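You operate a simulated robot arm through the tools that you are given. There is no shell and no other tool.

Carry out the task below with a simulated robot arm. There is one attempt and no reset: what you move stays moved.

JOB
Put things in order on the top of the long steel bench. At the end: the silver capped steel tube stands where the blue fuse (marked "16 A") stood; the white danger sign stands where the silver capped steel tube stood; the blue fuse stands where the white filter stood; the white filter from the top of the long steel bench stands on top of the grey meter; whatever was shut is shut again. Leave all else as you found it, and nothing knocked over.

Only the result counts: the job must be done as asked and must still hold three seconds after the hand-in. Knocking over, shifting, dropping, spilling or breaking anything else fails it.

ROBOT AND FRAMES
A 6-joint arm with a two-finger parallel gripper, fixed in place. Base frame: the origin is at the foot of the arm, x ahead of it, y to its left, z up; the work surface is at about z = 0. Units: m, degrees, N and s.
With the tool pointing down near the work surface it reaches from about 0.12 to 0.5 m from the base axis. Its first joint turns from -72.0 to 72.0 degrees. Payload 0.65 kg.
Tool frame: the origin (TCP) lies between the finger pads and is the grasp point; the fingertips stand 0.025 m ahead of it; z points along the fingers, y is the line along which they close. The gripper opens to 0.076 m. The fingers are 0.018 m wide and 0.01 m thick; the gripper's body (0.036 by 0.078 m) begins 0.045 m behind the TCP.
Orientation is that of the tool frame in the base frame, as a unit quaternion [x, y, z, w]. With the fingers straight down and closing along the base's y, the tool's x points along the base's -x, its y along +y and its z along -z.

CONTROLS
- The arm moves only by the tool apply_moves. Its argument "commands" is a list that holds one entry, the list of rows, each a list of 7 numbers: the turn, a rotation vector about the tool's x, y, z in units of 120 degrees (1.0 is 120 degrees), then the shift along the tool's x, y, z in units of 100 mm (1.0 is 100 mm), then the finger opening in mm, from 0 to 76. In form: [[[wx, wy, wz, x, y, z, jaw], ...]]. A call has 1 to 20 rows; each row is the pose to reach, as a shift and turn from the pose commanded when the call began, along the tool's axes at that moment. A call with a number of a shift or a turn outside -1 to 1 is refused whole. Rows are played at 5 a second. More than 0.05 m and 8.6 degrees between two rows, or a gripper value outside its range, and nothing of the call is played. A pose out of reach is approached as far as the arm can. The call stops where the force on the tool passes 40 N (or 10 N more than at its start, if that is more) or the arm is blocked; 0.2 s more then pass. The fingers move at their own pace (about 0.108 m/s each) and stop on an object; they squeeze with about 23 N. The grip force told is the motor's: it shows also when the fingers shut on nothing. Time passes only in rows, and 0.2 s behind the last, so rows that repeat a pose let the fingers close. It gives the time, the measured TCP pose, the force on the tool (base axes), the opening and the grip force at its end, in the units of the frame above (readings bear some noise), with the torque about the TCP (base axes, N m) and any sound that the robot's microphone picked up.
- Cameras (640 x 400 px; columns grow to the right, rows downward): "scene" is fixed at [0.0511, 0.2636, 0.4085]; the picture's right is [-0.84, -0.55, 0.00], its down [-0.27, 0.42, -0.87] and it looks along [0.47, -0.73, -0.50] (base axes); focal length 316 px, centre (320, 200). "wrist" rides on the gripper at [0.058, 0.011, -0.081] in the tool frame; the picture's right is [-0.18, 0.98, 0.00], its down [-0.75, -0.14, -0.64] and it looks along [-0.63, -0.12, 0.77] (tool axes); focal length 243 px, centre (320, 200). There is no depth. A picture from a camera that has moved, and an enlarged one, comes with that camera's place and axes in the base frame and with its lens.
- camera(camera): a new picture of that camera. No time passes.
- enlarge(camera, box): a new picture of the part [left, top, right, bottom] of that camera's present view, enlarged. No time passes.
- finish_job(): hands the job in; it is judged then, once.

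Nothing tells you positions but the pictures and the camera data. Unless the task says otherwise, let go and move clear before handing in.

The tools are called after ">>>" by a JSON object that holds its "fn" and its "kwargs". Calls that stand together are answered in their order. apply_moves: Moves the arm, as the interface text tells. Its arguments: {"type":"object","properties":{"commands":{"type":"array"}},"required":["commands"]} The other tools are called the same way: camera (camera) takes a picture; enlarge (camera, box) takes an enlarged picture of a part of a camera's view; finish_job () hands the job in.

At the start:

```text
t: 0.0
tcp_pos: [0.2302, -0.1455, 0.2769]
tcp_rot: [0.0, 1.0, 0.0, 0.001]
contact_force: [-0.1, -0.2, -0.1]
torque: [0.0, -0.01, 0.01]
width: 0.0762
finger_force: 0.0
```

scene: 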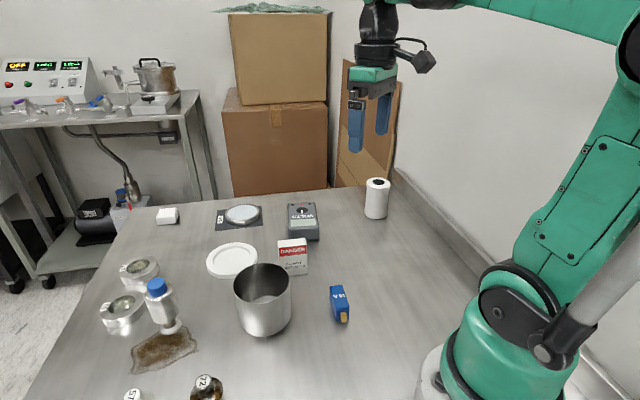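
wrist: 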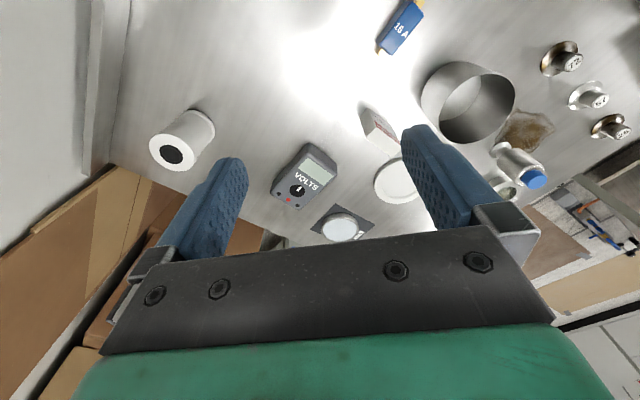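

I see a steel bench with a blue fuse, a danger sign, a grey meter, a white cylinder (possibly the filter), a steel pot, a blue-capped bottle and other things. I'll enlarge the views to identify each one before moving.

>>> {"fn": "enlarge", "kwargs": {"camera": "scene", "box": [80, 180, 240, 280]}}

>>> {"fn": "enlarge", "kwargs": {"camera": "scene", "box": [80, 240, 240, 400]}}

>>> {"fn": "enlarge", "kwargs": {"camera": "scene", "box": [220, 170, 400, 330]}}

>>> {"fn": "enlarge", "kwargs": {"camera": "wrist", "box": [320, 0, 640, 250]}}

>>> {"fn": "enlarge", "kwargs": {"camera": "wrist", "box": [120, 80, 420, 260]}}

```text
4.00 times, centred on (160, 230) of scene
camera zoom: at [0.0511, 0.2636, 0.4085], right [-0.84, -0.55, 0.0], down [-0.27, 0.42, -0.87], along [0.47, -0.73, -0.5], focal length 1266 px, centre (960, 80)
```

zoom: 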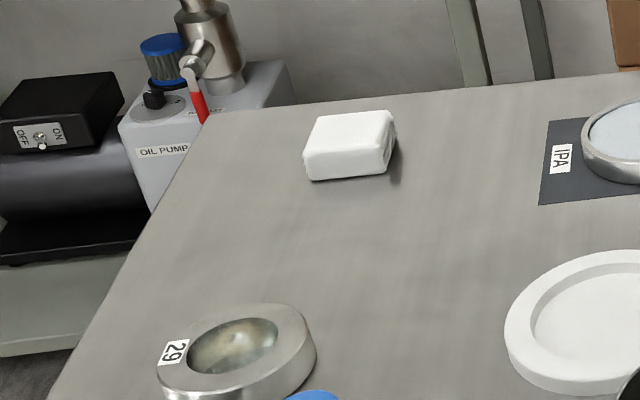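

```text
2.50 times, centred on (160, 320) of scene
camera zoom: at [0.0511, 0.2636, 0.4085], right [-0.84, -0.55, 0.0], down [-0.27, 0.42, -0.87], along [0.47, -0.73, -0.5], focal length 791 px, centre (720, -100)
```

zoom: 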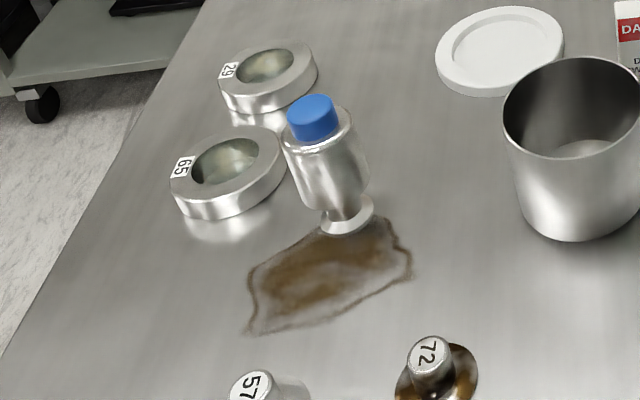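

```text
2.50 times, centred on (310, 250) of scene
camera zoom: at [0.0511, 0.2636, 0.4085], right [-0.84, -0.55, 0.0], down [-0.27, 0.42, -0.87], along [0.47, -0.73, -0.5], focal length 791 px, centre (345, 75)
```

zoom: 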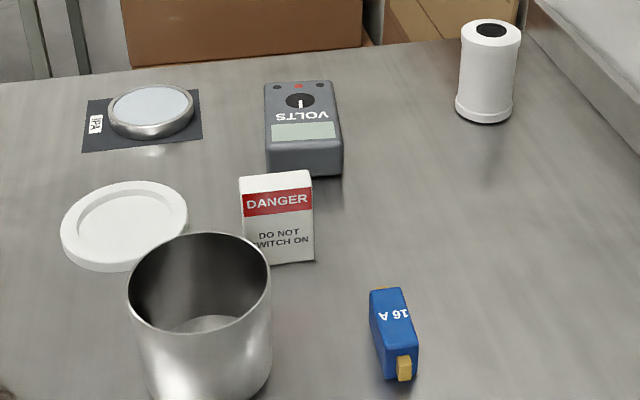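

```text
1.60 times, centred on (480, 125) of wrist
camera zoom: at [0.1706, -0.1345, 0.3581], right [0.18, 0.98, 0.0], down [0.75, -0.14, 0.64], along [0.63, -0.12, -0.76], focal length 388 px, centre (64, 320)
```

zoom: 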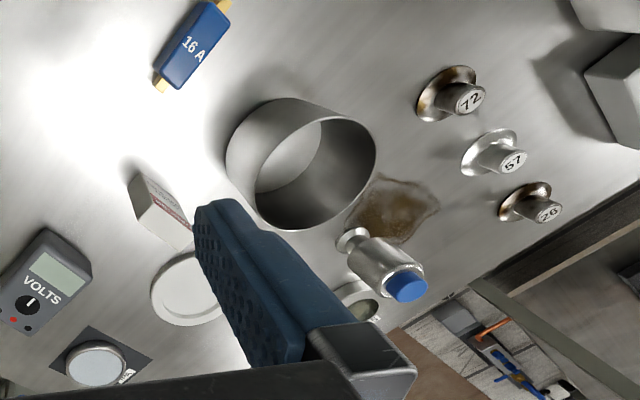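

```text
2.13 times, centred on (270, 170) of wrist
camera zoom: at [0.1706, -0.1345, 0.3581], right [0.18, 0.98, 0.0], down [0.75, -0.14, 0.64], along [0.63, -0.12, -0.76], focal length 518 px, centre (427, 264)
```

zoom: 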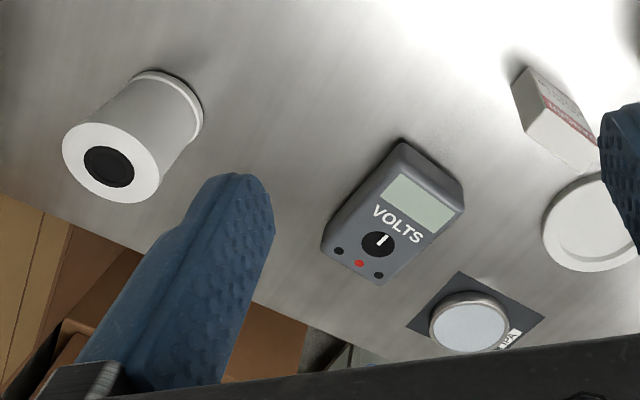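

The silver tube is the blue-capped one near (0.417, 0.118) beside the puddle. The fuse is near (0.216, -0.048), the sign near (0.333, -0.08), the filter near (0.288, -0.35) and the meter near (0.395, -0.204). I'll first move toward the filter, staying high, to get a closer view.

>>> {"fn": "apply_moves", "kwargs": {"commands": [[[0, 0, 0, 0.15, -0.35, 0, 76], [0, 0, 0, 0.3, -0.7, 0, 76], [0, 0, 0, 0.45, -1.0, 0, 76], [0, 0, 0, 0.45, -1.0, 0, 76]]]}}

>>> {"fn": "camera", "kwargs": {"camera": "wrist"}}

>>> {"fn": "camera", "kwargs": {"camera": "scene"}}

```text
t: 1.0
tcp_pos: [0.1853, -0.2447, 0.2763]
tcp_rot: [0.0, 1.0, 0.0, 0.001]
contact_force: [-0.4, -1.0, 0.1]
torque: [0.02, 0.03, -0.03]
width: 0.0759
finger_force: 0.0
```

```text
taken
camera wrist: at [0.1251, -0.2342, 0.3574], right [0.18, 0.98, 0.0], down [0.75, -0.14, 0.64], along [0.63, -0.12, -0.76], focal length 243 px, centre (320, 200)
```

wrist: 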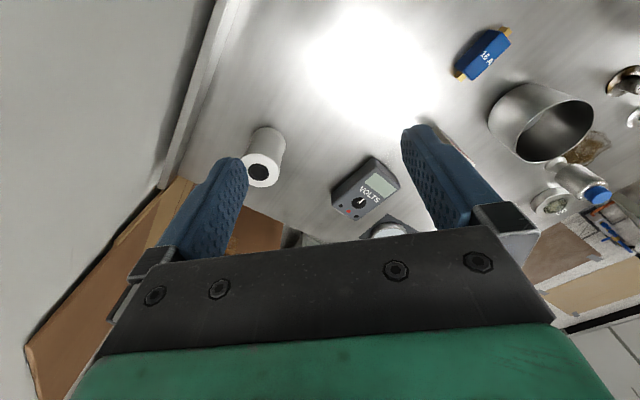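

```text
taken
```

scene: 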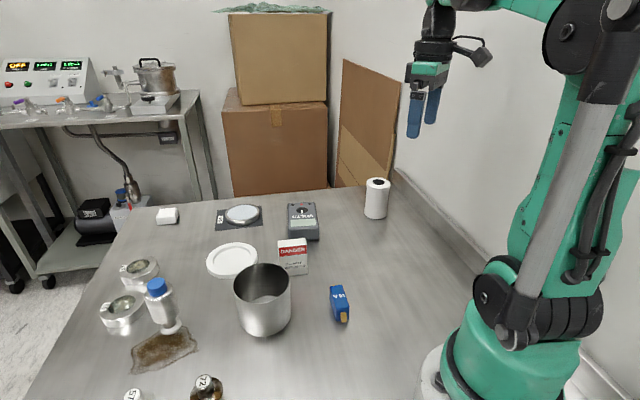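

>>> {"fn": "enlarge", "kwargs": {"camera": "wrist", "box": [220, 110, 420, 235]}}

>>> {"fn": "enlarge", "kwargs": {"camera": "scene", "box": [270, 170, 400, 251]}}

```text
3.20 times, centred on (320, 172) of wrist
camera zoom: at [0.1251, -0.2342, 0.3574], right [0.18, 0.98, 0.0], down [0.75, -0.14, 0.64], along [0.63, -0.12, -0.76], focal length 776 px, centre (320, 288)
```

zoom: 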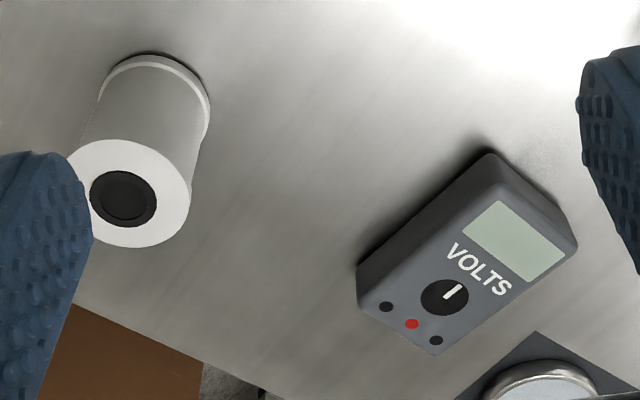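

```text
4.92 times, centred on (335, 210) of scene
camera zoom: at [0.0511, 0.2636, 0.4085], right [-0.84, -0.55, 0.0], down [-0.27, 0.42, -0.87], along [0.47, -0.73, -0.5], focal length 1558 px, centre (246, 148)
```

zoom: 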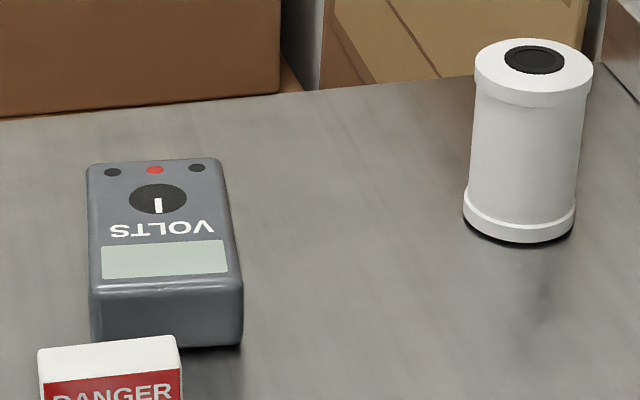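

The filter is at about (0.289, -0.349), 0.08 m tall and 0.054 m across, and the meter's top is centred at about (0.400, -0.204), 0.031 m up. I'll go above the filter.

>>> {"fn": "apply_moves", "kwargs": {"commands": [[[0, 0, 0, -0.3, -0.3, 0, 76], [0, 0, 0, -0.6, -0.6, 0.2, 76], [0, 0, 0, -0.9, -0.9, 0.5, 76], [0, 0, 0, -1.0, -1.0, 0.7, 76], [0, 0, 0, -1.0, -1.0, 0.7, 76]]]}}

>>> {"fn": "camera", "kwargs": {"camera": "wrist"}}

>>> {"fn": "camera", "kwargs": {"camera": "scene"}}

```text
refused: row 3 steps farther than a row can; nothing moved
```

```text
taken
camera wrist: at [0.1251, -0.2342, 0.3574], right [0.18, 0.98, 0.0], down [0.75, -0.14, 0.64], along [0.63, -0.12, -0.76], focal length 243 px, centre (320, 200)
```

wrist: 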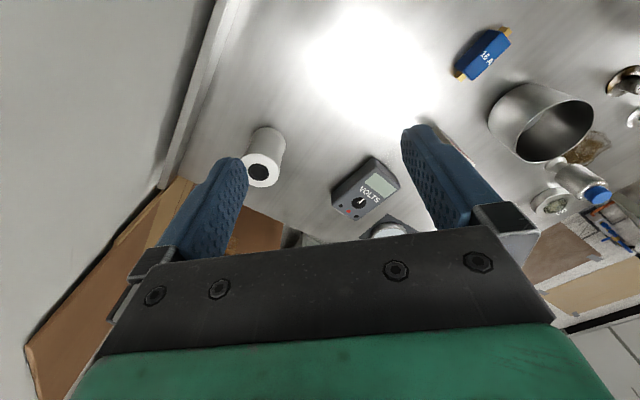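

```text
taken
```

scene: 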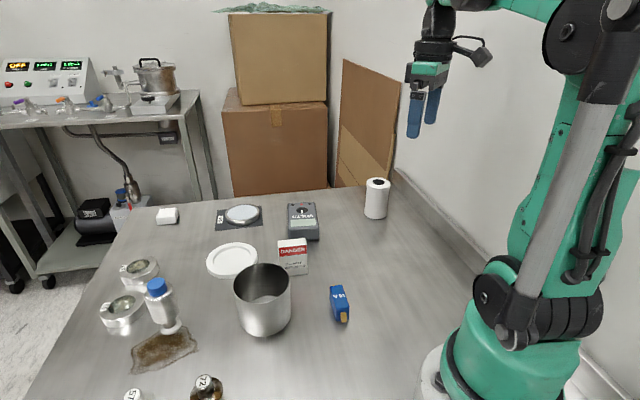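

The row step was too long, so nothing moved and the scene is unchanged. I'll repeat the approach to above the filter in smaller steps.

>>> {"fn": "apply_moves", "kwargs": {"commands": [[[0, 0, 0, -0.25, -0.25, 0, 76], [0, 0, 0, -0.5, -0.5, 0.2, 76], [0, 0, 0, -0.75, -0.75, 0.4, 76], [0, 0, 0, -0.95, -0.95, 0.6, 76], [0, 0, 0, -1.0, -1.0, 0.7, 76], [0, 0, 0, -1.0, -1.0, 0.7, 76]]]}}

>>> {"fn": "camera", "kwargs": {"camera": "wrist"}}

>>> {"fn": "camera", "kwargs": {"camera": "scene"}}

```text
t: 2.4
tcp_pos: [0.2842, -0.3459, 0.2069]
tcp_rot: [0.0, 1.0, 0.001, 0.001]
contact_force: [-0.1, 0.0, 0.2]
torque: [-0.03, -0.03, 0.01]
width: 0.0759
finger_force: 0.1
```

```text
taken
camera wrist: at [0.2253, -0.3348, 0.2884], right [0.18, 0.98, 0.0], down [0.75, -0.14, 0.64], along [0.63, -0.12, -0.76], focal length 243 px, centre (320, 200)
```

wrist: 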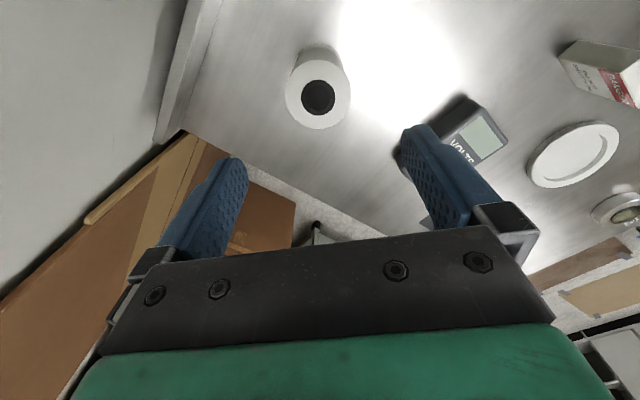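

```text
taken
```

scene: 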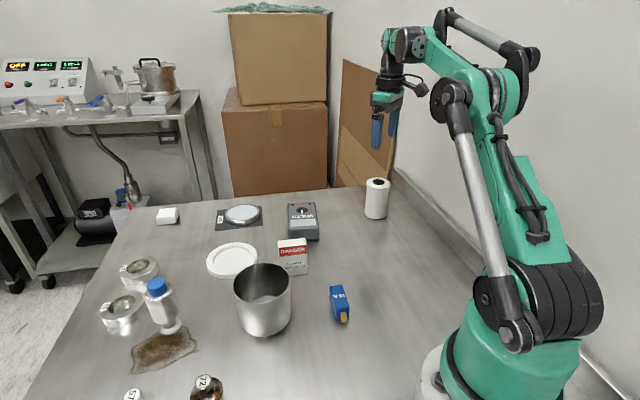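

The filter's top is centred at about (0.288, -0.348). I'll fine-align and descend around it.

>>> {"fn": "apply_moves", "kwargs": {"commands": [[[0, 0, 0, -0.03, -0.028, 0.3, 76], [0, 0, 0, -0.03, -0.028, 0.6, 76], [0, 0, 0, -0.03, -0.028, 0.8, 76], [0, 0, 0, -0.03, -0.028, 0.8, 76]]]}}

>>> {"fn": "enlarge", "kwargs": {"camera": "scene", "box": [320, 120, 440, 240]}}

>>> {"fn": "camera", "kwargs": {"camera": "wrist"}}

```text
t: 3.4
tcp_pos: [0.2884, -0.3481, 0.1271]
tcp_rot: [0.0, 1.0, 0.0, 0.001]
contact_force: [-0.1, -0.2, 0.0]
torque: [-0.03, -0.01, 0.02]
width: 0.0762
finger_force: 0.0
```

```text
3.33 times, centred on (380, 180) of scene
camera zoom: at [0.0511, 0.2636, 0.4085], right [-0.84, -0.55, 0.0], down [-0.27, 0.42, -0.87], along [0.47, -0.73, -0.5], focal length 1055 px, centre (120, 267)
```

zoom: 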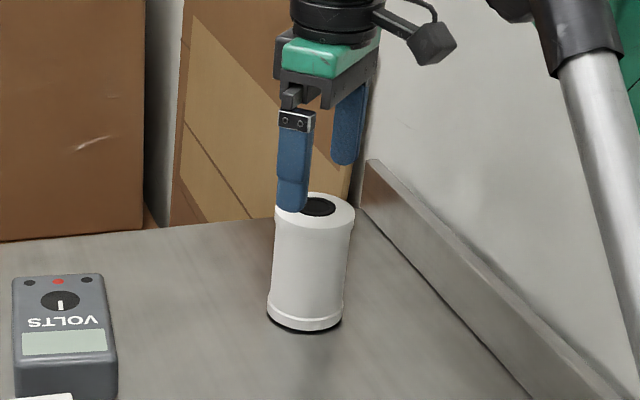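

```text
taken
camera wrist: at [0.2285, -0.3374, 0.2078], right [0.18, 0.98, 0.0], down [0.75, -0.14, 0.64], along [0.63, -0.12, -0.76], focal length 243 px, centre (320, 200)
```

wrist: 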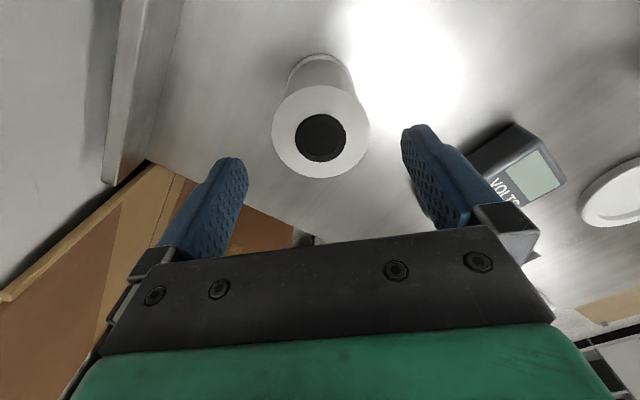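

The fingers straddle the filter well. I'll descend to z ≈ 0.065 and close.

>>> {"fn": "apply_moves", "kwargs": {"commands": [[[0, 0, 0, 0, -0.005, 0.25, 76], [0, 0, 0, 0, -0.005, 0.5, 76], [0, 0, 0, 0, -0.005, 0.62, 76], [0, 0, 0, 0, -0.005, 0.62, 60], [0, 0, 0, 0, -0.005, 0.62, 50], [0, 0, 0, 0, -0.005, 0.62, 40], [0, 0, 0, 0, -0.005, 0.62, 40]]]}}

>>> {"fn": "enlarge", "kwargs": {"camera": "scene", "box": [320, 120, 440, 240]}}

```text
t: 5.0
tcp_pos: [0.2888, -0.3503, 0.0656]
tcp_rot: [0.0, 1.0, 0.0, 0.001]
contact_force: [0.9, -0.1, -0.8]
torque: [-0.01, 0.0, 0.02]
width: 0.0531
finger_force: 22.8
```

```text
3.33 times, centred on (380, 180) of scene
camera zoom: at [0.0511, 0.2636, 0.4085], right [-0.84, -0.55, 0.0], down [-0.27, 0.42, -0.86], along [0.47, -0.73, -0.5], focal length 1055 px, centre (120, 267)
```

zoom: 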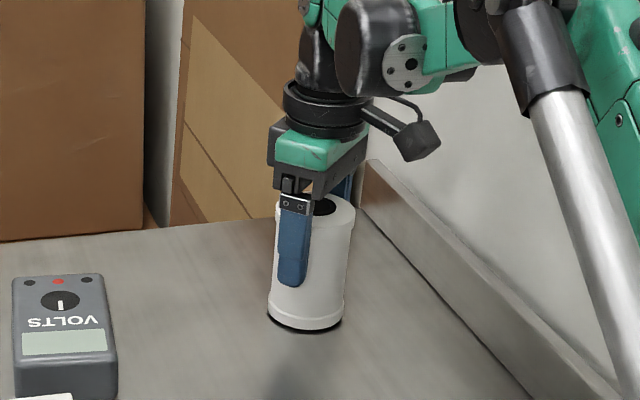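

The filter is gripped at 53 mm; its place is (0.2885, -0.349). Now I'll lift it.

>>> {"fn": "apply_moves", "kwargs": {"commands": [[[0, 0, 0, 0, 0, -0.1, 40], [0, 0, 0, 0, 0, -0.3, 40], [0, 0, 0, 0, 0, -0.6, 40], [0, 0, 0, 0, 0, -0.9, 40], [0, 0, 0, 0, 0, -0.9, 40]]]}}

>>> {"fn": "camera", "kwargs": {"camera": "wrist"}}

>>> {"fn": "camera", "kwargs": {"camera": "scene"}}

```text
t: 6.2
tcp_pos: [0.2892, -0.3489, 0.1555]
tcp_rot: [0.0, 1.0, 0.0, 0.0]
contact_force: [-0.4, -0.6, -1.0]
torque: [-0.04, -0.02, -0.02]
width: 0.0533
finger_force: 23.3
```

```text
taken
camera wrist: at [0.2284, -0.338, 0.2366], right [0.18, 0.98, 0.0], down [0.75, -0.14, 0.64], along [0.63, -0.12, -0.76], focal length 243 px, centre (320, 200)
```

wrist: 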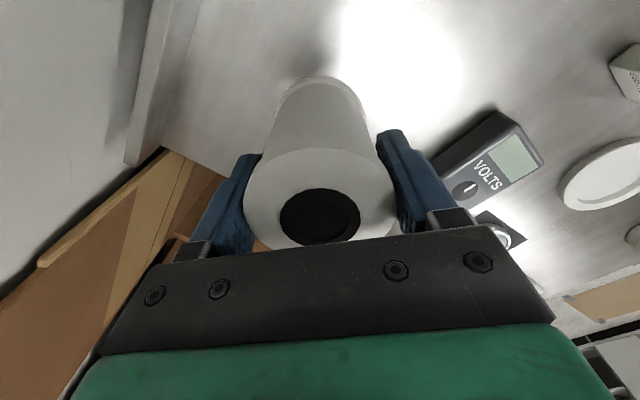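

```text
taken
```

scene: 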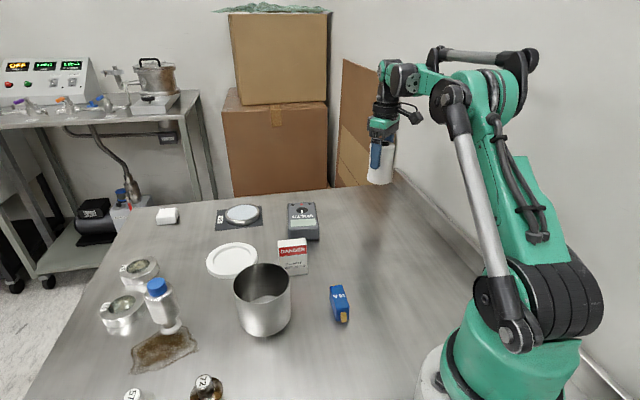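

The filter is held upright. I'll carry it over to the meter.

>>> {"fn": "apply_moves", "kwargs": {"commands": [[[0, 0, 0, -0.15, 0.2, 0, 40], [0, 0, 0, -0.35, 0.45, 0, 40], [0, 0, 0, -0.55, 0.7, 0, 40], [0, 0, 0, -0.75, 0.95, 0, 40], [0, 0, 0, -0.75, 0.95, 0, 40]]]}}

>>> {"fn": "apply_moves", "kwargs": {"commands": [[[0, 0, 0, -0.15, 0.2, 0, 40], [0, 0, 0, -0.33, 0.5, 0, 40], [0, 0, 0, -0.33, 0.5, 0, 40], [0, 0, 0, -0.33, 0.5, 0, 40]]]}}

>>> {"fn": "camera", "kwargs": {"camera": "wrist"}}

>>> {"fn": "enlarge", "kwargs": {"camera": "scene", "box": [230, 130, 390, 250]}}

```text
t: 7.4
tcp_pos: [0.3643, -0.2533, 0.1549]
tcp_rot: [0.0, 1.0, 0.0, 0.001]
contact_force: [-0.4, 0.6, -1.5]
torque: [0.02, -0.03, 0.03]
width: 0.0533
finger_force: 22.5
```

```text
t: 8.4
tcp_pos: [0.3966, -0.2039, 0.1557]
tcp_rot: [0.0, 1.0, 0.0, 0.001]
contact_force: [0.2, 0.2, -1.4]
torque: [-0.01, 0.0, -0.04]
width: 0.0534
finger_force: 22.8
```

```text
taken
camera wrist: at [0.3374, -0.1925, 0.2365], right [0.18, 0.98, 0.0], down [0.75, -0.14, 0.64], along [0.63, -0.12, -0.76], focal length 243 px, centre (320, 200)
```

wrist: 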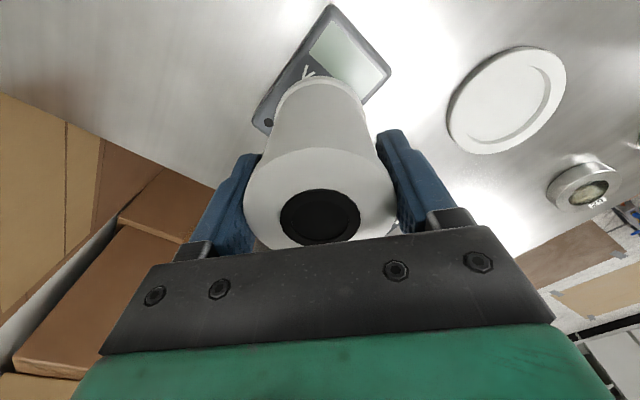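

```text
3.33 times, centred on (310, 190) of scene
camera zoom: at [0.0511, 0.2636, 0.4085], right [-0.84, -0.55, 0.0], down [-0.27, 0.42, -0.87], along [0.47, -0.73, -0.5], focal length 1055 px, centre (353, 233)
```

zoom: 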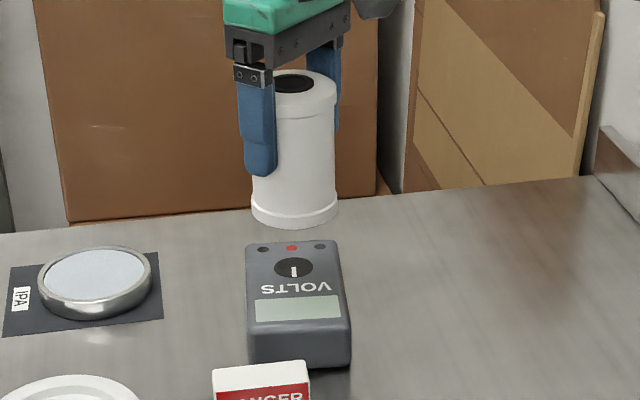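

The filter is over the meter's centre at about (0.400, -0.205). I'll lower most of the way and then check.

>>> {"fn": "apply_moves", "kwargs": {"commands": [[[0, 0, 0, -0.01, -0.01, 0.2, 40], [0, 0, 0, -0.01, -0.01, 0.4, 40], [0, 0, 0, -0.01, -0.01, 0.5, 40], [0, 0, 0, -0.01, -0.01, 0.5, 40]]]}}

>>> {"fn": "enlarge", "kwargs": {"camera": "scene", "box": [250, 160, 370, 250]}}

```text
t: 9.4
tcp_pos: [0.3976, -0.2036, 0.1047]
tcp_rot: [-0.001, 1.0, 0.001, 0.001]
contact_force: [0.0, -0.2, -2.1]
torque: [-0.01, -0.03, 0.0]
width: 0.0532
finger_force: 23.2
```

```text
4.44 times, centred on (310, 205) of scene
camera zoom: at [0.0511, 0.2636, 0.4085], right [-0.84, -0.55, 0.0], down [-0.27, 0.42, -0.87], along [0.47, -0.73, -0.5], focal length 1406 px, centre (364, 178)
```

zoom: 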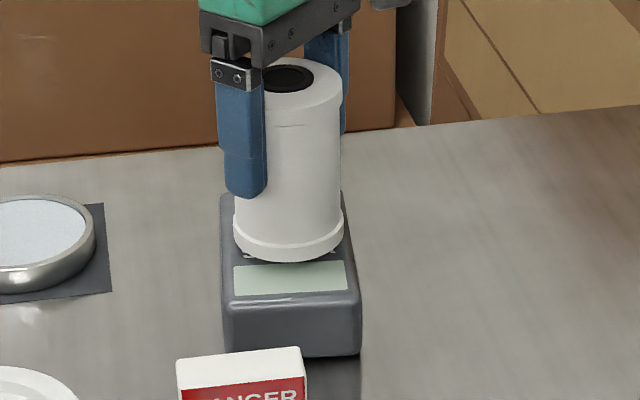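

It is close to the meter's top and well centred. I'll go down in small steps.

>>> {"fn": "apply_moves", "kwargs": {"commands": [[[0, 0, 0, 0, 0, 0.02, 40], [0, 0, 0, 0, 0, 0.04, 40], [0, 0, 0, 0, 0, 0.04, 40]]]}}

>>> {"fn": "enlarge", "kwargs": {"camera": "scene", "box": [280, 190, 340, 240]}}

```text
t: 10.2
tcp_pos: [0.3979, -0.2041, 0.1006]
tcp_rot: [0.0, 1.0, 0.001, 0.0]
contact_force: [-0.9, 0.4, -1.4]
torque: [0.01, -0.03, 0.01]
width: 0.0533
finger_force: 23.0
```

```text
8.00 times, centred on (310, 215) of scene
camera zoom: at [0.0511, 0.2636, 0.4085], right [-0.84, -0.55, 0.0], down [-0.27, 0.42, -0.87], along [0.47, -0.73, -0.5], focal length 2531 px, centre (400, 80)
```

zoom: 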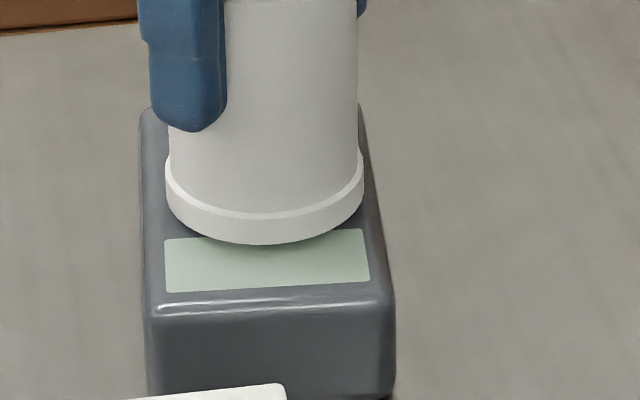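

>>> {"fn": "apply_moves", "kwargs": {"commands": [[[0, 0, 0, 0, 0, 0.015, 40], [0, 0, 0, 0, 0, 0.03, 40], [0, 0, 0, 0, 0, 0.03, 40]]]}}

>>> {"fn": "enlarge", "kwargs": {"camera": "scene", "box": [280, 190, 340, 240]}}

```text
t: 11.0
tcp_pos: [0.3975, -0.2048, 0.0983]
tcp_rot: [-0.001, 1.0, 0.0, 0.001]
contact_force: [0.4, 1.9, 18.2]
torque: [0.21, -0.01, 0.03]
width: 0.0532
finger_force: 23.7
```

```text
8.00 times, centred on (310, 215) of scene
camera zoom: at [0.051, 0.2636, 0.4085], right [-0.84, -0.55, 0.0], down [-0.27, 0.42, -0.87], along [0.47, -0.73, -0.5], focal length 2531 px, centre (400, 80)
```

zoom: 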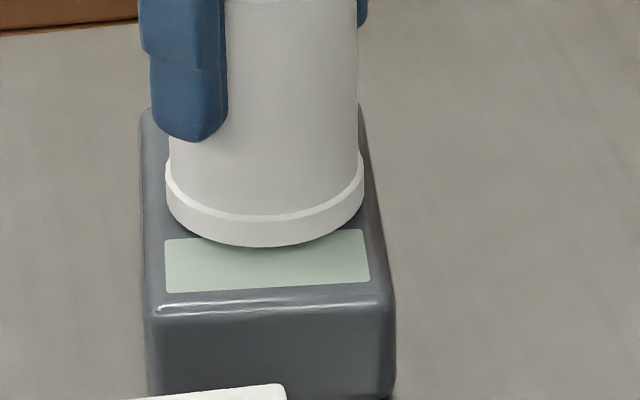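

Contact was made (18 N), so the filter is resting on the meter. I'll ease off slightly, open and rise straight up.

>>> {"fn": "apply_moves", "kwargs": {"commands": [[[0, 0, 0, 0, 0, -0.01, 40], [0, 0, 0, 0, 0, -0.01, 56], [0, 0, 0, 0, 0, -0.01, 66], [0, 0, 0, 0, 0, -0.01, 76], [0, 0, 0, 0, 0, -0.01, 76], [0, 0, 0, 0, 0, -0.3, 76], [0, 0, 0, 0, 0, -0.6, 76], [0, 0, 0, 0, 0, -1.0, 76], [0, 0, 0, 0, 0, -1.0, 76]]]}}

>>> {"fn": "camera", "kwargs": {"camera": "wrist"}}

>>> {"fn": "camera", "kwargs": {"camera": "scene"}}

>>> {"fn": "enlarge", "kwargs": {"camera": "scene", "box": [250, 160, 370, 250]}}

```text
t: 13.0
tcp_pos: [0.3993, -0.2045, 0.198]
tcp_rot: [0.0, 1.0, 0.0, 0.001]
contact_force: [0.0, 0.2, -0.8]
torque: [0.03, -0.01, 0.04]
width: 0.0762
finger_force: 0.1
```

```text
taken
camera wrist: at [0.3387, -0.1932, 0.2795], right [0.18, 0.98, 0.0], down [0.75, -0.14, 0.64], along [0.63, -0.12, -0.76], focal length 243 px, centre (320, 200)
```

wrist: 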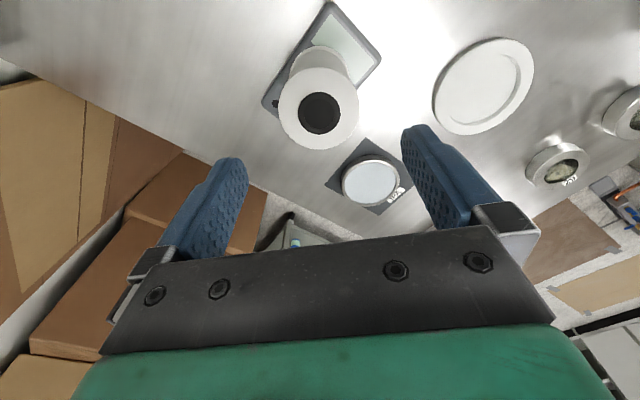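

```text
taken
```

scene: 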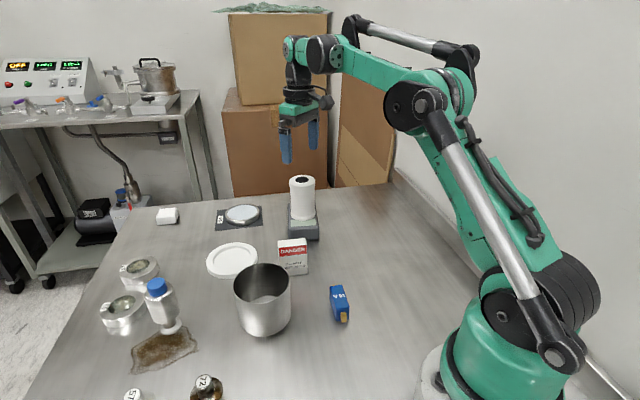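

```text
4.44 times, centred on (310, 205) of scene
camera zoom: at [0.0511, 0.2636, 0.4085], right [-0.84, -0.55, 0.0], down [-0.27, 0.42, -0.87], along [0.47, -0.73, -0.5], focal length 1406 px, centre (364, 178)
```

zoom: 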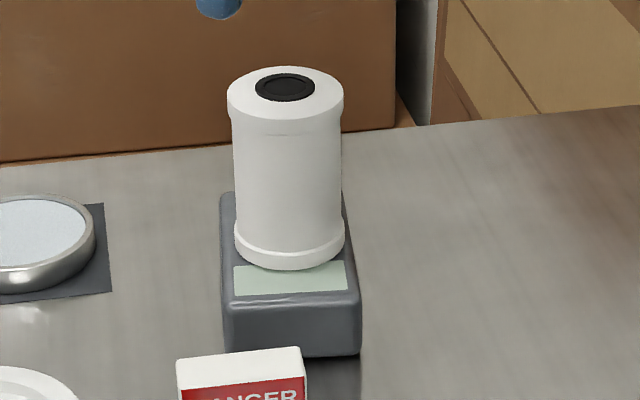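

The filter stands on the meter and nothing else moved. Now I'll go toward the fuse, near (0.216, -0.048), staying high.

>>> {"fn": "apply_moves", "kwargs": {"commands": [[[0, 0, 0, 0.25, 0.22, 0, 76], [0, 0, 0, 0.5, 0.44, 0, 76], [0, 0, 0, 0.75, 0.66, 0, 76], [0, 0, 0, 1.0, 0.85, 0, 76], [0, 0, 0, 1.0, 0.85, 0, 76]]]}}

>>> {"fn": "apply_moves", "kwargs": {"commands": [[[0, 0, 0, 0.25, 0.22, 0, 76], [0, 0, 0, 0.5, 0.44, 0, 76], [0, 0, 0, 0.75, 0.66, 0, 76], [0, 0, 0, 0.82, 0.71, 0, 76], [0, 0, 0, 0.82, 0.71, 0, 76]]]}}

>>> {"fn": "camera", "kwargs": {"camera": "wrist"}}

>>> {"fn": "enlarge", "kwargs": {"camera": "scene", "box": [290, 260, 390, 340]}}

```text
t: 14.2
tcp_pos: [0.2983, -0.1199, 0.1981]
tcp_rot: [0.0, 1.0, 0.0, 0.001]
contact_force: [0.3, -0.5, -0.1]
torque: [0.01, -0.02, 0.02]
width: 0.076
finger_force: 0.0
```

```text
t: 15.4
tcp_pos: [0.2152, -0.0485, 0.198]
tcp_rot: [0.0, 1.0, 0.0, 0.001]
contact_force: [-0.3, 0.2, 0.3]
torque: [-0.04, 0.0, -0.01]
width: 0.0759
finger_force: 0.0
```

```text
taken
camera wrist: at [0.1556, -0.0379, 0.2792], right [0.18, 0.98, 0.0], down [0.75, -0.14, 0.64], along [0.63, -0.12, -0.76], focal length 243 px, centre (320, 200)
```

wrist: 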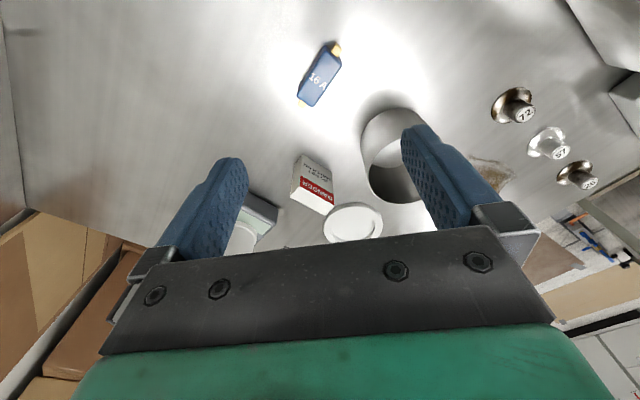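

```text
5.00 times, centred on (340, 300) of scene
camera zoom: at [0.051, 0.2636, 0.4085], right [-0.84, -0.55, 0.0], down [-0.27, 0.42, -0.87], along [0.47, -0.73, -0.5], focal length 1582 px, centre (220, -300)
```

zoom: 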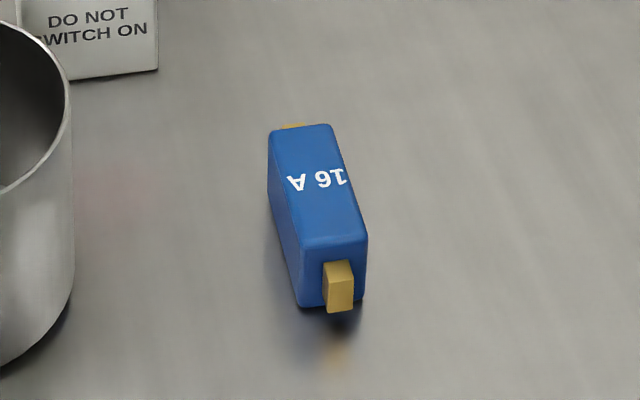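

>>> {"fn": "enlarge", "kwargs": {"camera": "wrist", "box": [260, 20, 380, 120]}}

>>> {"fn": "enlarge", "kwargs": {"camera": "wrist", "box": [260, 120, 420, 250]}}

```text
4.00 times, centred on (320, 70) of wrist
camera zoom: at [0.1556, -0.0379, 0.2792], right [0.18, 0.98, 0.0], down [0.75, -0.14, 0.64], along [0.63, -0.12, -0.76], focal length 970 px, centre (320, 720)
```

zoom: 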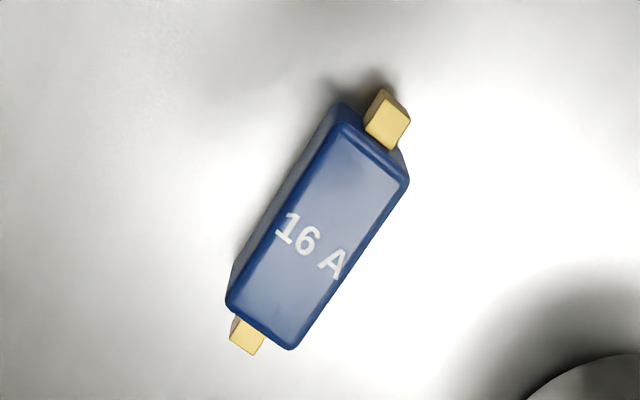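

```text
3.08 times, centred on (340, 185) of wrist
camera zoom: at [0.1556, -0.0379, 0.2792], right [0.18, 0.98, 0.0], down [0.75, -0.14, 0.64], along [0.63, -0.12, -0.76], focal length 746 px, centre (258, 246)
```

zoom: 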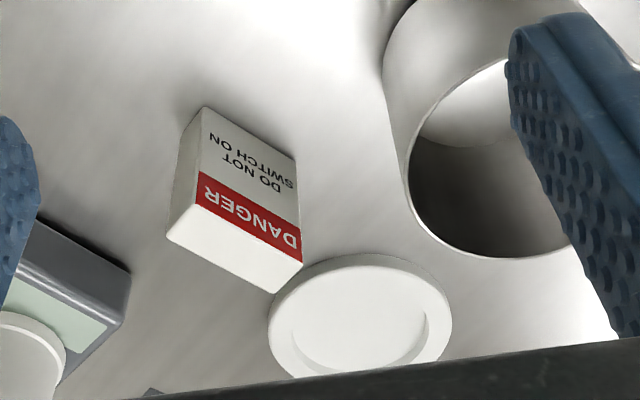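

The fuse is centred at about (0.2175, -0.051), about 0.022 m high, with its long axis at about 133°. I'll turn the hand about 47° clockwise to close across its width, and descend partway.

>>> {"fn": "apply_moves", "kwargs": {"commands": [[[0, 0, 0.065, -0.01, -0.01, 0.1, 76], [0, 0, 0.13, -0.024, -0.023, 0.2, 76], [0, 0, 0.195, -0.024, -0.023, 0.3, 76], [0, 0, 0.26, -0.024, -0.023, 0.4, 76], [0, 0, 0.325, -0.024, -0.023, 0.5, 76], [0, 0, 0.39, -0.024, -0.023, 0.6, 76], [0, 0, 0.39, -0.024, -0.023, 0.8, 60], [0, 0, 0.39, -0.024, -0.023, 0.8, 60]]]}}

>>> {"fn": "camera", "kwargs": {"camera": "wrist"}}

>>> {"fn": "enlarge", "kwargs": {"camera": "scene", "box": [270, 200, 410, 340]}}

```text
t: 17.2
tcp_pos: [0.2177, -0.0503, 0.1183]
tcp_rot: [0.398, 0.917, -0.001, 0.001]
contact_force: [0.4, -0.5, -0.3]
torque: [-0.01, -0.02, 0.03]
width: 0.06
finger_force: 0.1
```

```text
taken
camera wrist: at [0.1844, -0.0009, 0.1989], right [0.84, 0.54, 0.0], down [0.41, -0.65, 0.64], along [0.35, -0.54, -0.76], focal length 243 px, centre (320, 200)
```

wrist: 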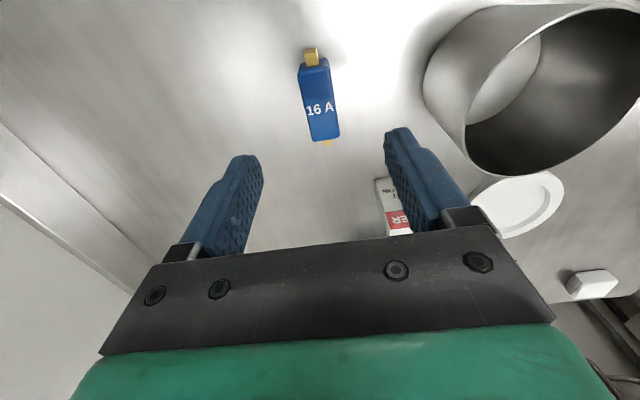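

```text
2.86 times, centred on (340, 270) of scene
camera zoom: at [0.0511, 0.2636, 0.4085], right [-0.84, -0.55, 0.0], down [-0.27, 0.42, -0.87], along [0.47, -0.73, -0.5], focal length 904 px, centre (263, 0)
```

zoom: 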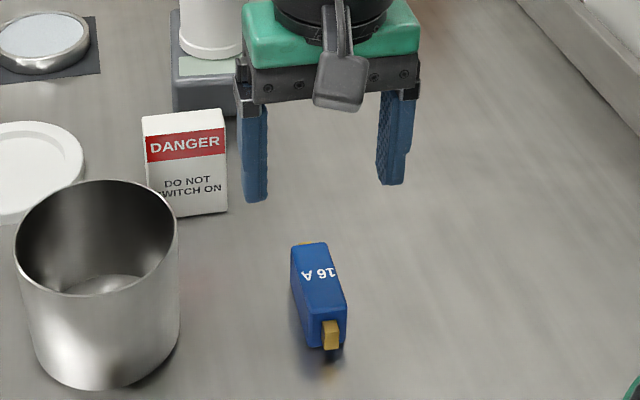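

The hand is aligned with the fuse. I'll descend to z ≈ 0.030 and close.

>>> {"fn": "apply_moves", "kwargs": {"commands": [[[0, 0, 0, 0, 0, 0.3, 50], [0, 0, 0, 0, 0, 0.6, 50], [0, 0, 0, 0, 0, 0.8, 50], [0, 0, 0, 0, 0, 0.885, 50], [0, 0, 0, 0, 0, 0.885, 50]]]}}

>>> {"fn": "enlarge", "kwargs": {"camera": "scene", "box": [270, 220, 410, 340]}}

>>> {"fn": "camera", "kwargs": {"camera": "wrist"}}

```text
t: 18.4
tcp_pos: [0.2179, -0.0503, 0.0296]
tcp_rot: [0.396, 0.918, 0.0, 0.0]
contact_force: [0.1, 0.8, 0.1]
torque: [-0.01, -0.02, 0.01]
width: 0.0502
finger_force: 0.1
```

```text
3.33 times, centred on (340, 280) of scene
camera zoom: at [0.051, 0.2636, 0.4085], right [-0.84, -0.55, 0.0], down [-0.27, 0.42, -0.87], along [0.47, -0.73, -0.5], focal length 1055 px, centre (253, -67)
```

zoom: 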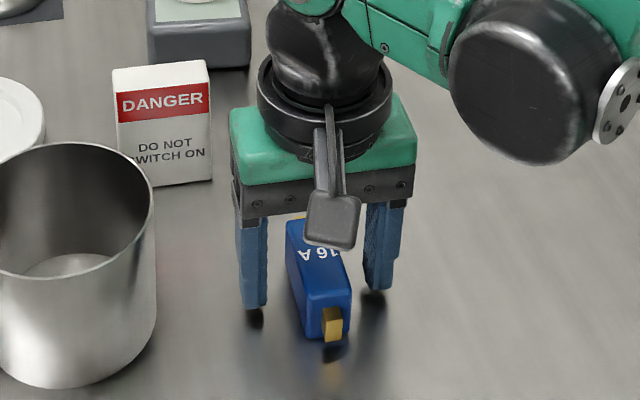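

```text
taken
camera wrist: at [0.1849, -0.0006, 0.1109], right [0.84, 0.54, 0.0], down [0.41, -0.64, 0.64], along [0.35, -0.54, -0.77], focal length 243 px, centre (320, 200)
```

wrist: 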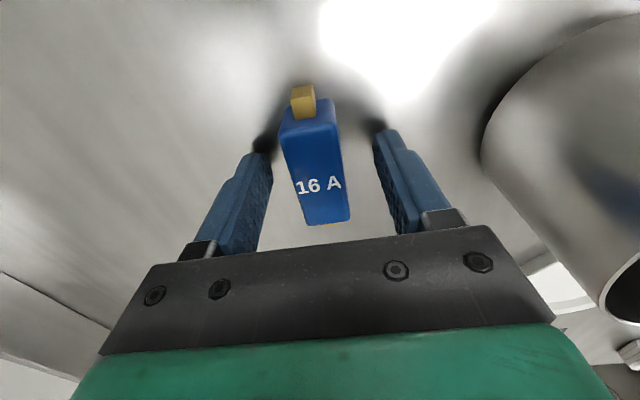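

The fuse sits between the pads. Closing.

>>> {"fn": "apply_moves", "kwargs": {"commands": [[[0, 0, 0, 0, 0, 0, 36], [0, 0, 0, 0, 0, 0, 24], [0, 0, 0, 0, 0, 0, 12], [0, 0, 0, 0, 0, 0, 8], [0, 0, 0, 0, 0, 0, 8]]]}}

>>> {"fn": "camera", "kwargs": {"camera": "wrist"}}

>>> {"fn": "enlarge", "kwargs": {"camera": "scene", "box": [270, 220, 410, 340]}}

```text
t: 19.6
tcp_pos: [0.2181, -0.0501, 0.0299]
tcp_rot: [0.397, 0.918, -0.001, 0.001]
contact_force: [0.9, 0.2, -0.8]
torque: [0.0, -0.01, 0.01]
width: 0.0214
finger_force: 22.8
```

```text
taken
camera wrist: at [0.1849, -0.0006, 0.1111], right [0.84, 0.54, 0.0], down [0.41, -0.64, 0.64], along [0.35, -0.54, -0.76], focal length 243 px, centre (320, 200)
```

wrist: 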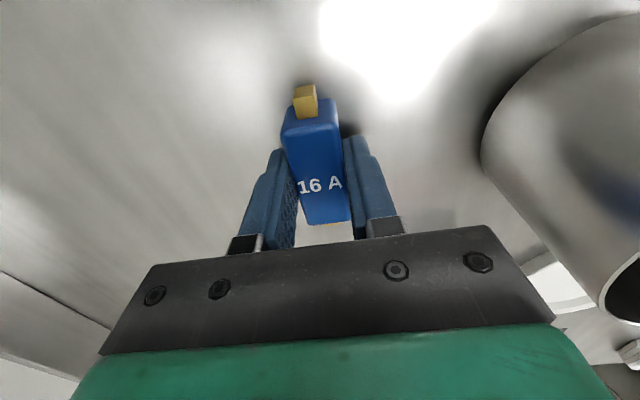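

```text
3.33 times, centred on (340, 280) of scene
camera zoom: at [0.0511, 0.2636, 0.4085], right [-0.84, -0.55, 0.0], down [-0.27, 0.42, -0.87], along [0.47, -0.73, -0.5], focal length 1055 px, centre (253, -67)
```

zoom: 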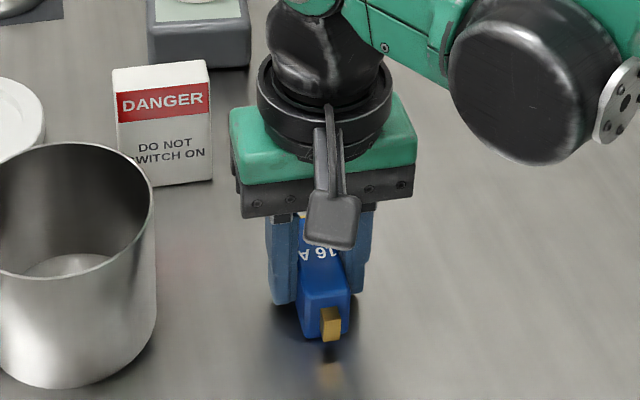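

The fuse is gripped at 21 mm; its place is (0.218, -0.050). I'll lift it and carry it to the filter's old place.

>>> {"fn": "apply_moves", "kwargs": {"commands": [[[0, 0, 0, 0, 0, -0.1, 8], [0, 0, 0, 0, 0, -0.4, 8], [0, 0, 0, 0, 0, -0.8, 8], [0, 0, 0, 0, 0, -1.0, 8], [0, 0, 0, 0, 0, -1.0, 8]]]}}

>>> {"fn": "apply_moves", "kwargs": {"commands": [[[0, 0, 0, -0.2, -0.115, 0, 8], [0, 0, 0, -0.5, -0.288, 0, 8], [0, 0, 0, -0.8, -0.46, 0, 8], [0, 0, 0, -0.888, -0.511, 0, 8], [0, 0, 0, -0.888, -0.511, 0, 8]]]}}

>>> {"fn": "apply_moves", "kwargs": {"commands": [[[0, 0, 0, -0.2, -0.115, 0, 8], [0, 0, 0, -0.5, -0.288, 0, 8], [0, 0, 0, -0.8, -0.46, 0, 8], [0, 0, 0, -0.888, -0.511, 0, 8], [0, 0, 0, -0.888, -0.511, 0, 8]]]}}

>>> {"fn": "camera", "kwargs": {"camera": "scene"}}

>>> {"fn": "camera", "kwargs": {"camera": "wrist"}}

```text
t: 20.8
tcp_pos: [0.2189, -0.0501, 0.1303]
tcp_rot: [0.398, 0.918, -0.001, 0.001]
contact_force: [-0.1, 0.6, -0.6]
torque: [0.0, 0.0, -0.02]
width: 0.0213
finger_force: 23.0
```

```text
t: 22.0
tcp_pos: [0.2424, -0.1506, 0.1291]
tcp_rot: [0.397, 0.918, 0.0, 0.001]
contact_force: [-0.1, 0.0, -0.9]
torque: [0.01, -0.01, -0.01]
width: 0.0216
finger_force: 23.0
```

```text
t: 23.2
tcp_pos: [0.265, -0.2516, 0.1286]
tcp_rot: [0.397, 0.918, 0.0, 0.001]
contact_force: [-0.4, -1.1, -0.7]
torque: [0.02, 0.0, -0.02]
width: 0.0214
finger_force: 23.3
```

```text
taken
```

scene: 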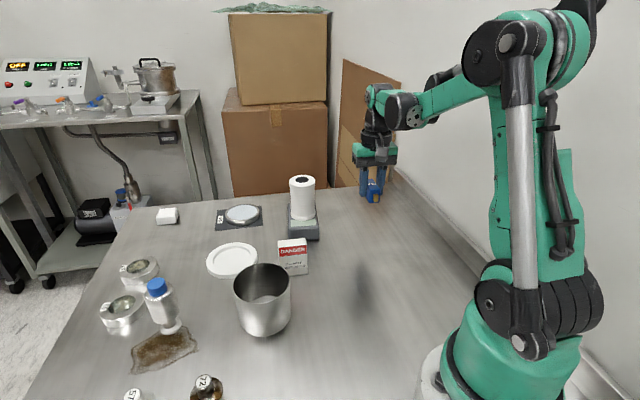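

```text
taken
camera wrist: at [0.2309, -0.2009, 0.21], right [0.84, 0.54, 0.0], down [0.41, -0.64, 0.64], along [0.35, -0.54, -0.76], focal length 243 px, centre (320, 200)
```

wrist: 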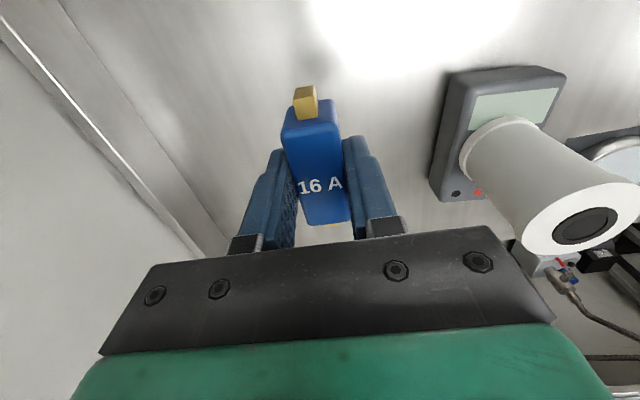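

The fuse is held steady. I'll do the last leg to (0.2885, -0.349).

>>> {"fn": "apply_moves", "kwargs": {"commands": [[[0, 0, 0, -0.2, -0.115, 0, 8], [0, 0, 0, -0.5, -0.28, 0, 8], [0, 0, 0, -0.8, -0.45, 0, 8], [0, 0, 0, -0.871, -0.496, 0, 8], [0, 0, 0, -0.871, -0.496, 0, 8]]]}}

>>> {"fn": "camera", "kwargs": {"camera": "wrist"}}

```text
t: 24.4
tcp_pos: [0.2888, -0.3485, 0.1287]
tcp_rot: [0.396, 0.918, -0.001, 0.001]
contact_force: [0.3, -0.7, -0.8]
torque: [0.03, 0.0, 0.0]
width: 0.0214
finger_force: 22.9
```

```text
taken
camera wrist: at [0.2547, -0.2983, 0.2101], right [0.84, 0.54, 0.0], down [0.41, -0.64, 0.64], along [0.35, -0.54, -0.76], focal length 243 px, centre (320, 200)
```

wrist: 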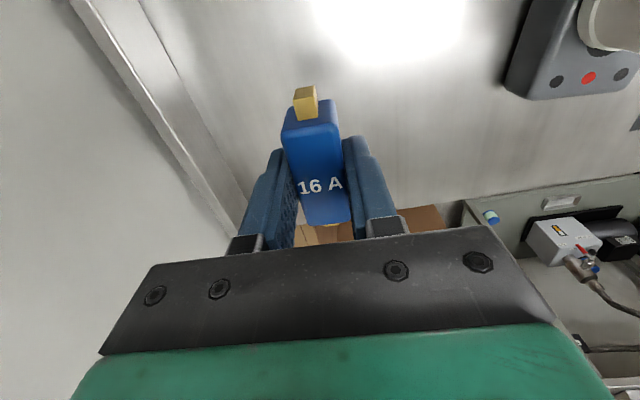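

I'm over the filter's old place. I'll lower to near the table, then take small steps.

>>> {"fn": "apply_moves", "kwargs": {"commands": [[[0, 0, 0, 0, 0, 0.3, 8], [0, 0, 0, 0, 0, 0.6, 8], [0, 0, 0, 0, 0, 0.8, 8], [0, 0, 0, 0, 0, 0.95, 8], [0, 0, 0, 0, 0, 0.95, 8]]]}}

>>> {"fn": "enlarge", "kwargs": {"camera": "scene", "box": [330, 160, 420, 230]}}

```text
t: 25.6
tcp_pos: [0.288, -0.3471, 0.0354]
tcp_rot: [0.397, 0.918, -0.001, 0.001]
contact_force: [-0.5, 0.9, -0.5]
torque: [0.0, -0.01, -0.01]
width: 0.0214
finger_force: 22.4
```

```text
5.71 times, centred on (375, 195) of scene
camera zoom: at [0.0511, 0.2636, 0.4085], right [-0.84, -0.55, 0.0], down [-0.27, 0.42, -0.87], along [0.47, -0.73, -0.5], focal length 1808 px, centre (6, 229)
```

zoom: 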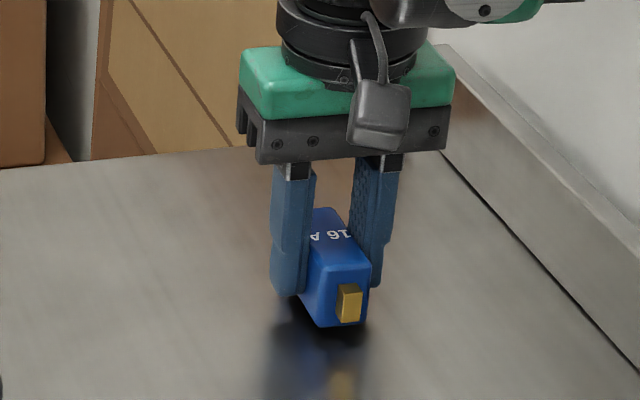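

>>> {"fn": "apply_moves", "kwargs": {"commands": [[[0, 0, 0, 0, 0, 0.02, 8], [0, 0, 0, 0, 0, 0.04, 8], [0, 0, 0, 0, 0, 0.05, 8], [0, 0, 0, 0, 0, 0.05, 8]]]}}

>>> {"fn": "enlarge", "kwargs": {"camera": "scene", "box": [330, 160, 420, 230]}}

```text
t: 26.6
tcp_pos: [0.2882, -0.3485, 0.031]
tcp_rot: [0.398, 0.918, -0.001, 0.001]
contact_force: [-1.2, -1.3, 4.9]
torque: [-0.04, 0.0, 0.0]
width: 0.0215
finger_force: 23.0
```

```text
5.71 times, centred on (375, 195) of scene
camera zoom: at [0.051, 0.2636, 0.4085], right [-0.84, -0.55, 0.0], down [-0.27, 0.42, -0.87], along [0.47, -0.73, -0.5], focal length 1808 px, centre (6, 229)
```

zoom: 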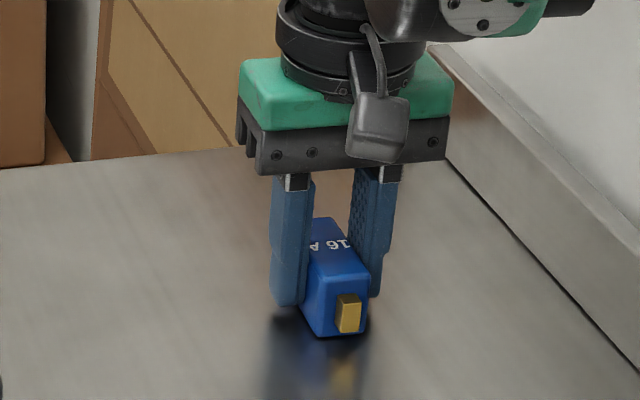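

The fuse touches down (about 5 N). Release and rise.

>>> {"fn": "apply_moves", "kwargs": {"commands": [[[0, 0, 0, 0, 0, 0, 24], [0, 0, 0, 0, 0, 0, 34], [0, 0, 0, 0, 0, 0, 50], [0, 0, 0, 0, 0, 0, 50], [0, 0, 0, 0, 0, -0.3, 50], [0, 0, 0, 0, 0, -0.65, 50], [0, 0, 0, 0, 0, -1.0, 60], [0, 0, 0, 0, 0, -1.0, 60]]]}}

>>> {"fn": "apply_moves", "kwargs": {"commands": [[[0, 0, 0, 0, 0, -0.3, 60], [0, 0, 0, 0, 0, -0.65, 60], [0, 0, 0, 0, 0, -1.0, 60], [0, 0, 0, 0, 0, -1.0, 60]]]}}

>>> {"fn": "camera", "kwargs": {"camera": "scene"}}

>>> {"fn": "camera", "kwargs": {"camera": "wrist"}}

```text
t: 28.4
tcp_pos: [0.2885, -0.3482, 0.13]
tcp_rot: [0.397, 0.918, 0.0, 0.001]
contact_force: [0.5, 0.3, 0.4]
torque: [0.01, 0.01, -0.04]
width: 0.06
finger_force: 0.0
```

```text
t: 29.4
tcp_pos: [0.2879, -0.3466, 0.2308]
tcp_rot: [0.398, 0.917, 0.0, 0.001]
contact_force: [-0.2, -1.1, 0.9]
torque: [0.01, -0.01, 0.02]
width: 0.0598
finger_force: 0.1
```

```text
taken
```

scene: 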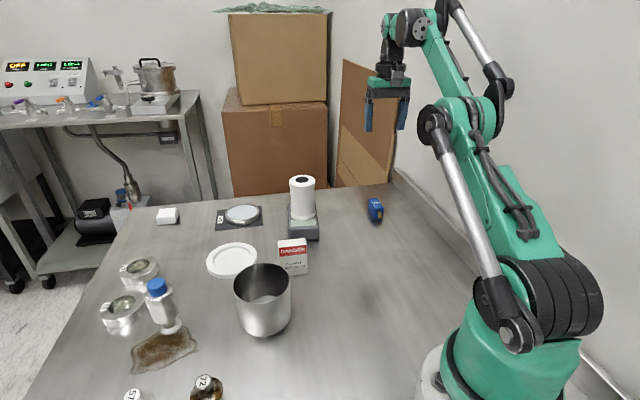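

```text
taken
camera wrist: at [0.2547, -0.2972, 0.3115], right [0.84, 0.54, 0.0], down [0.41, -0.64, 0.64], along [0.35, -0.54, -0.76], focal length 243 px, centre (320, 200)
```

wrist: 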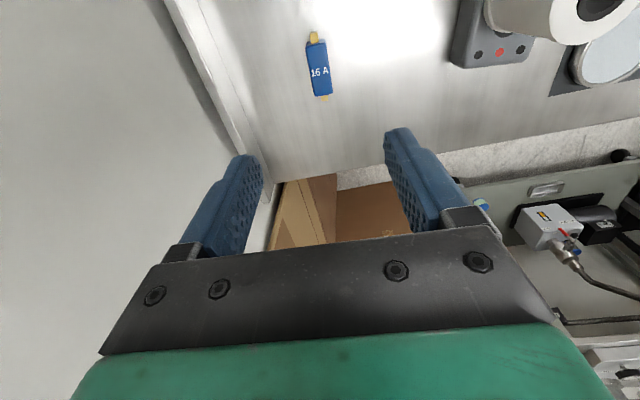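

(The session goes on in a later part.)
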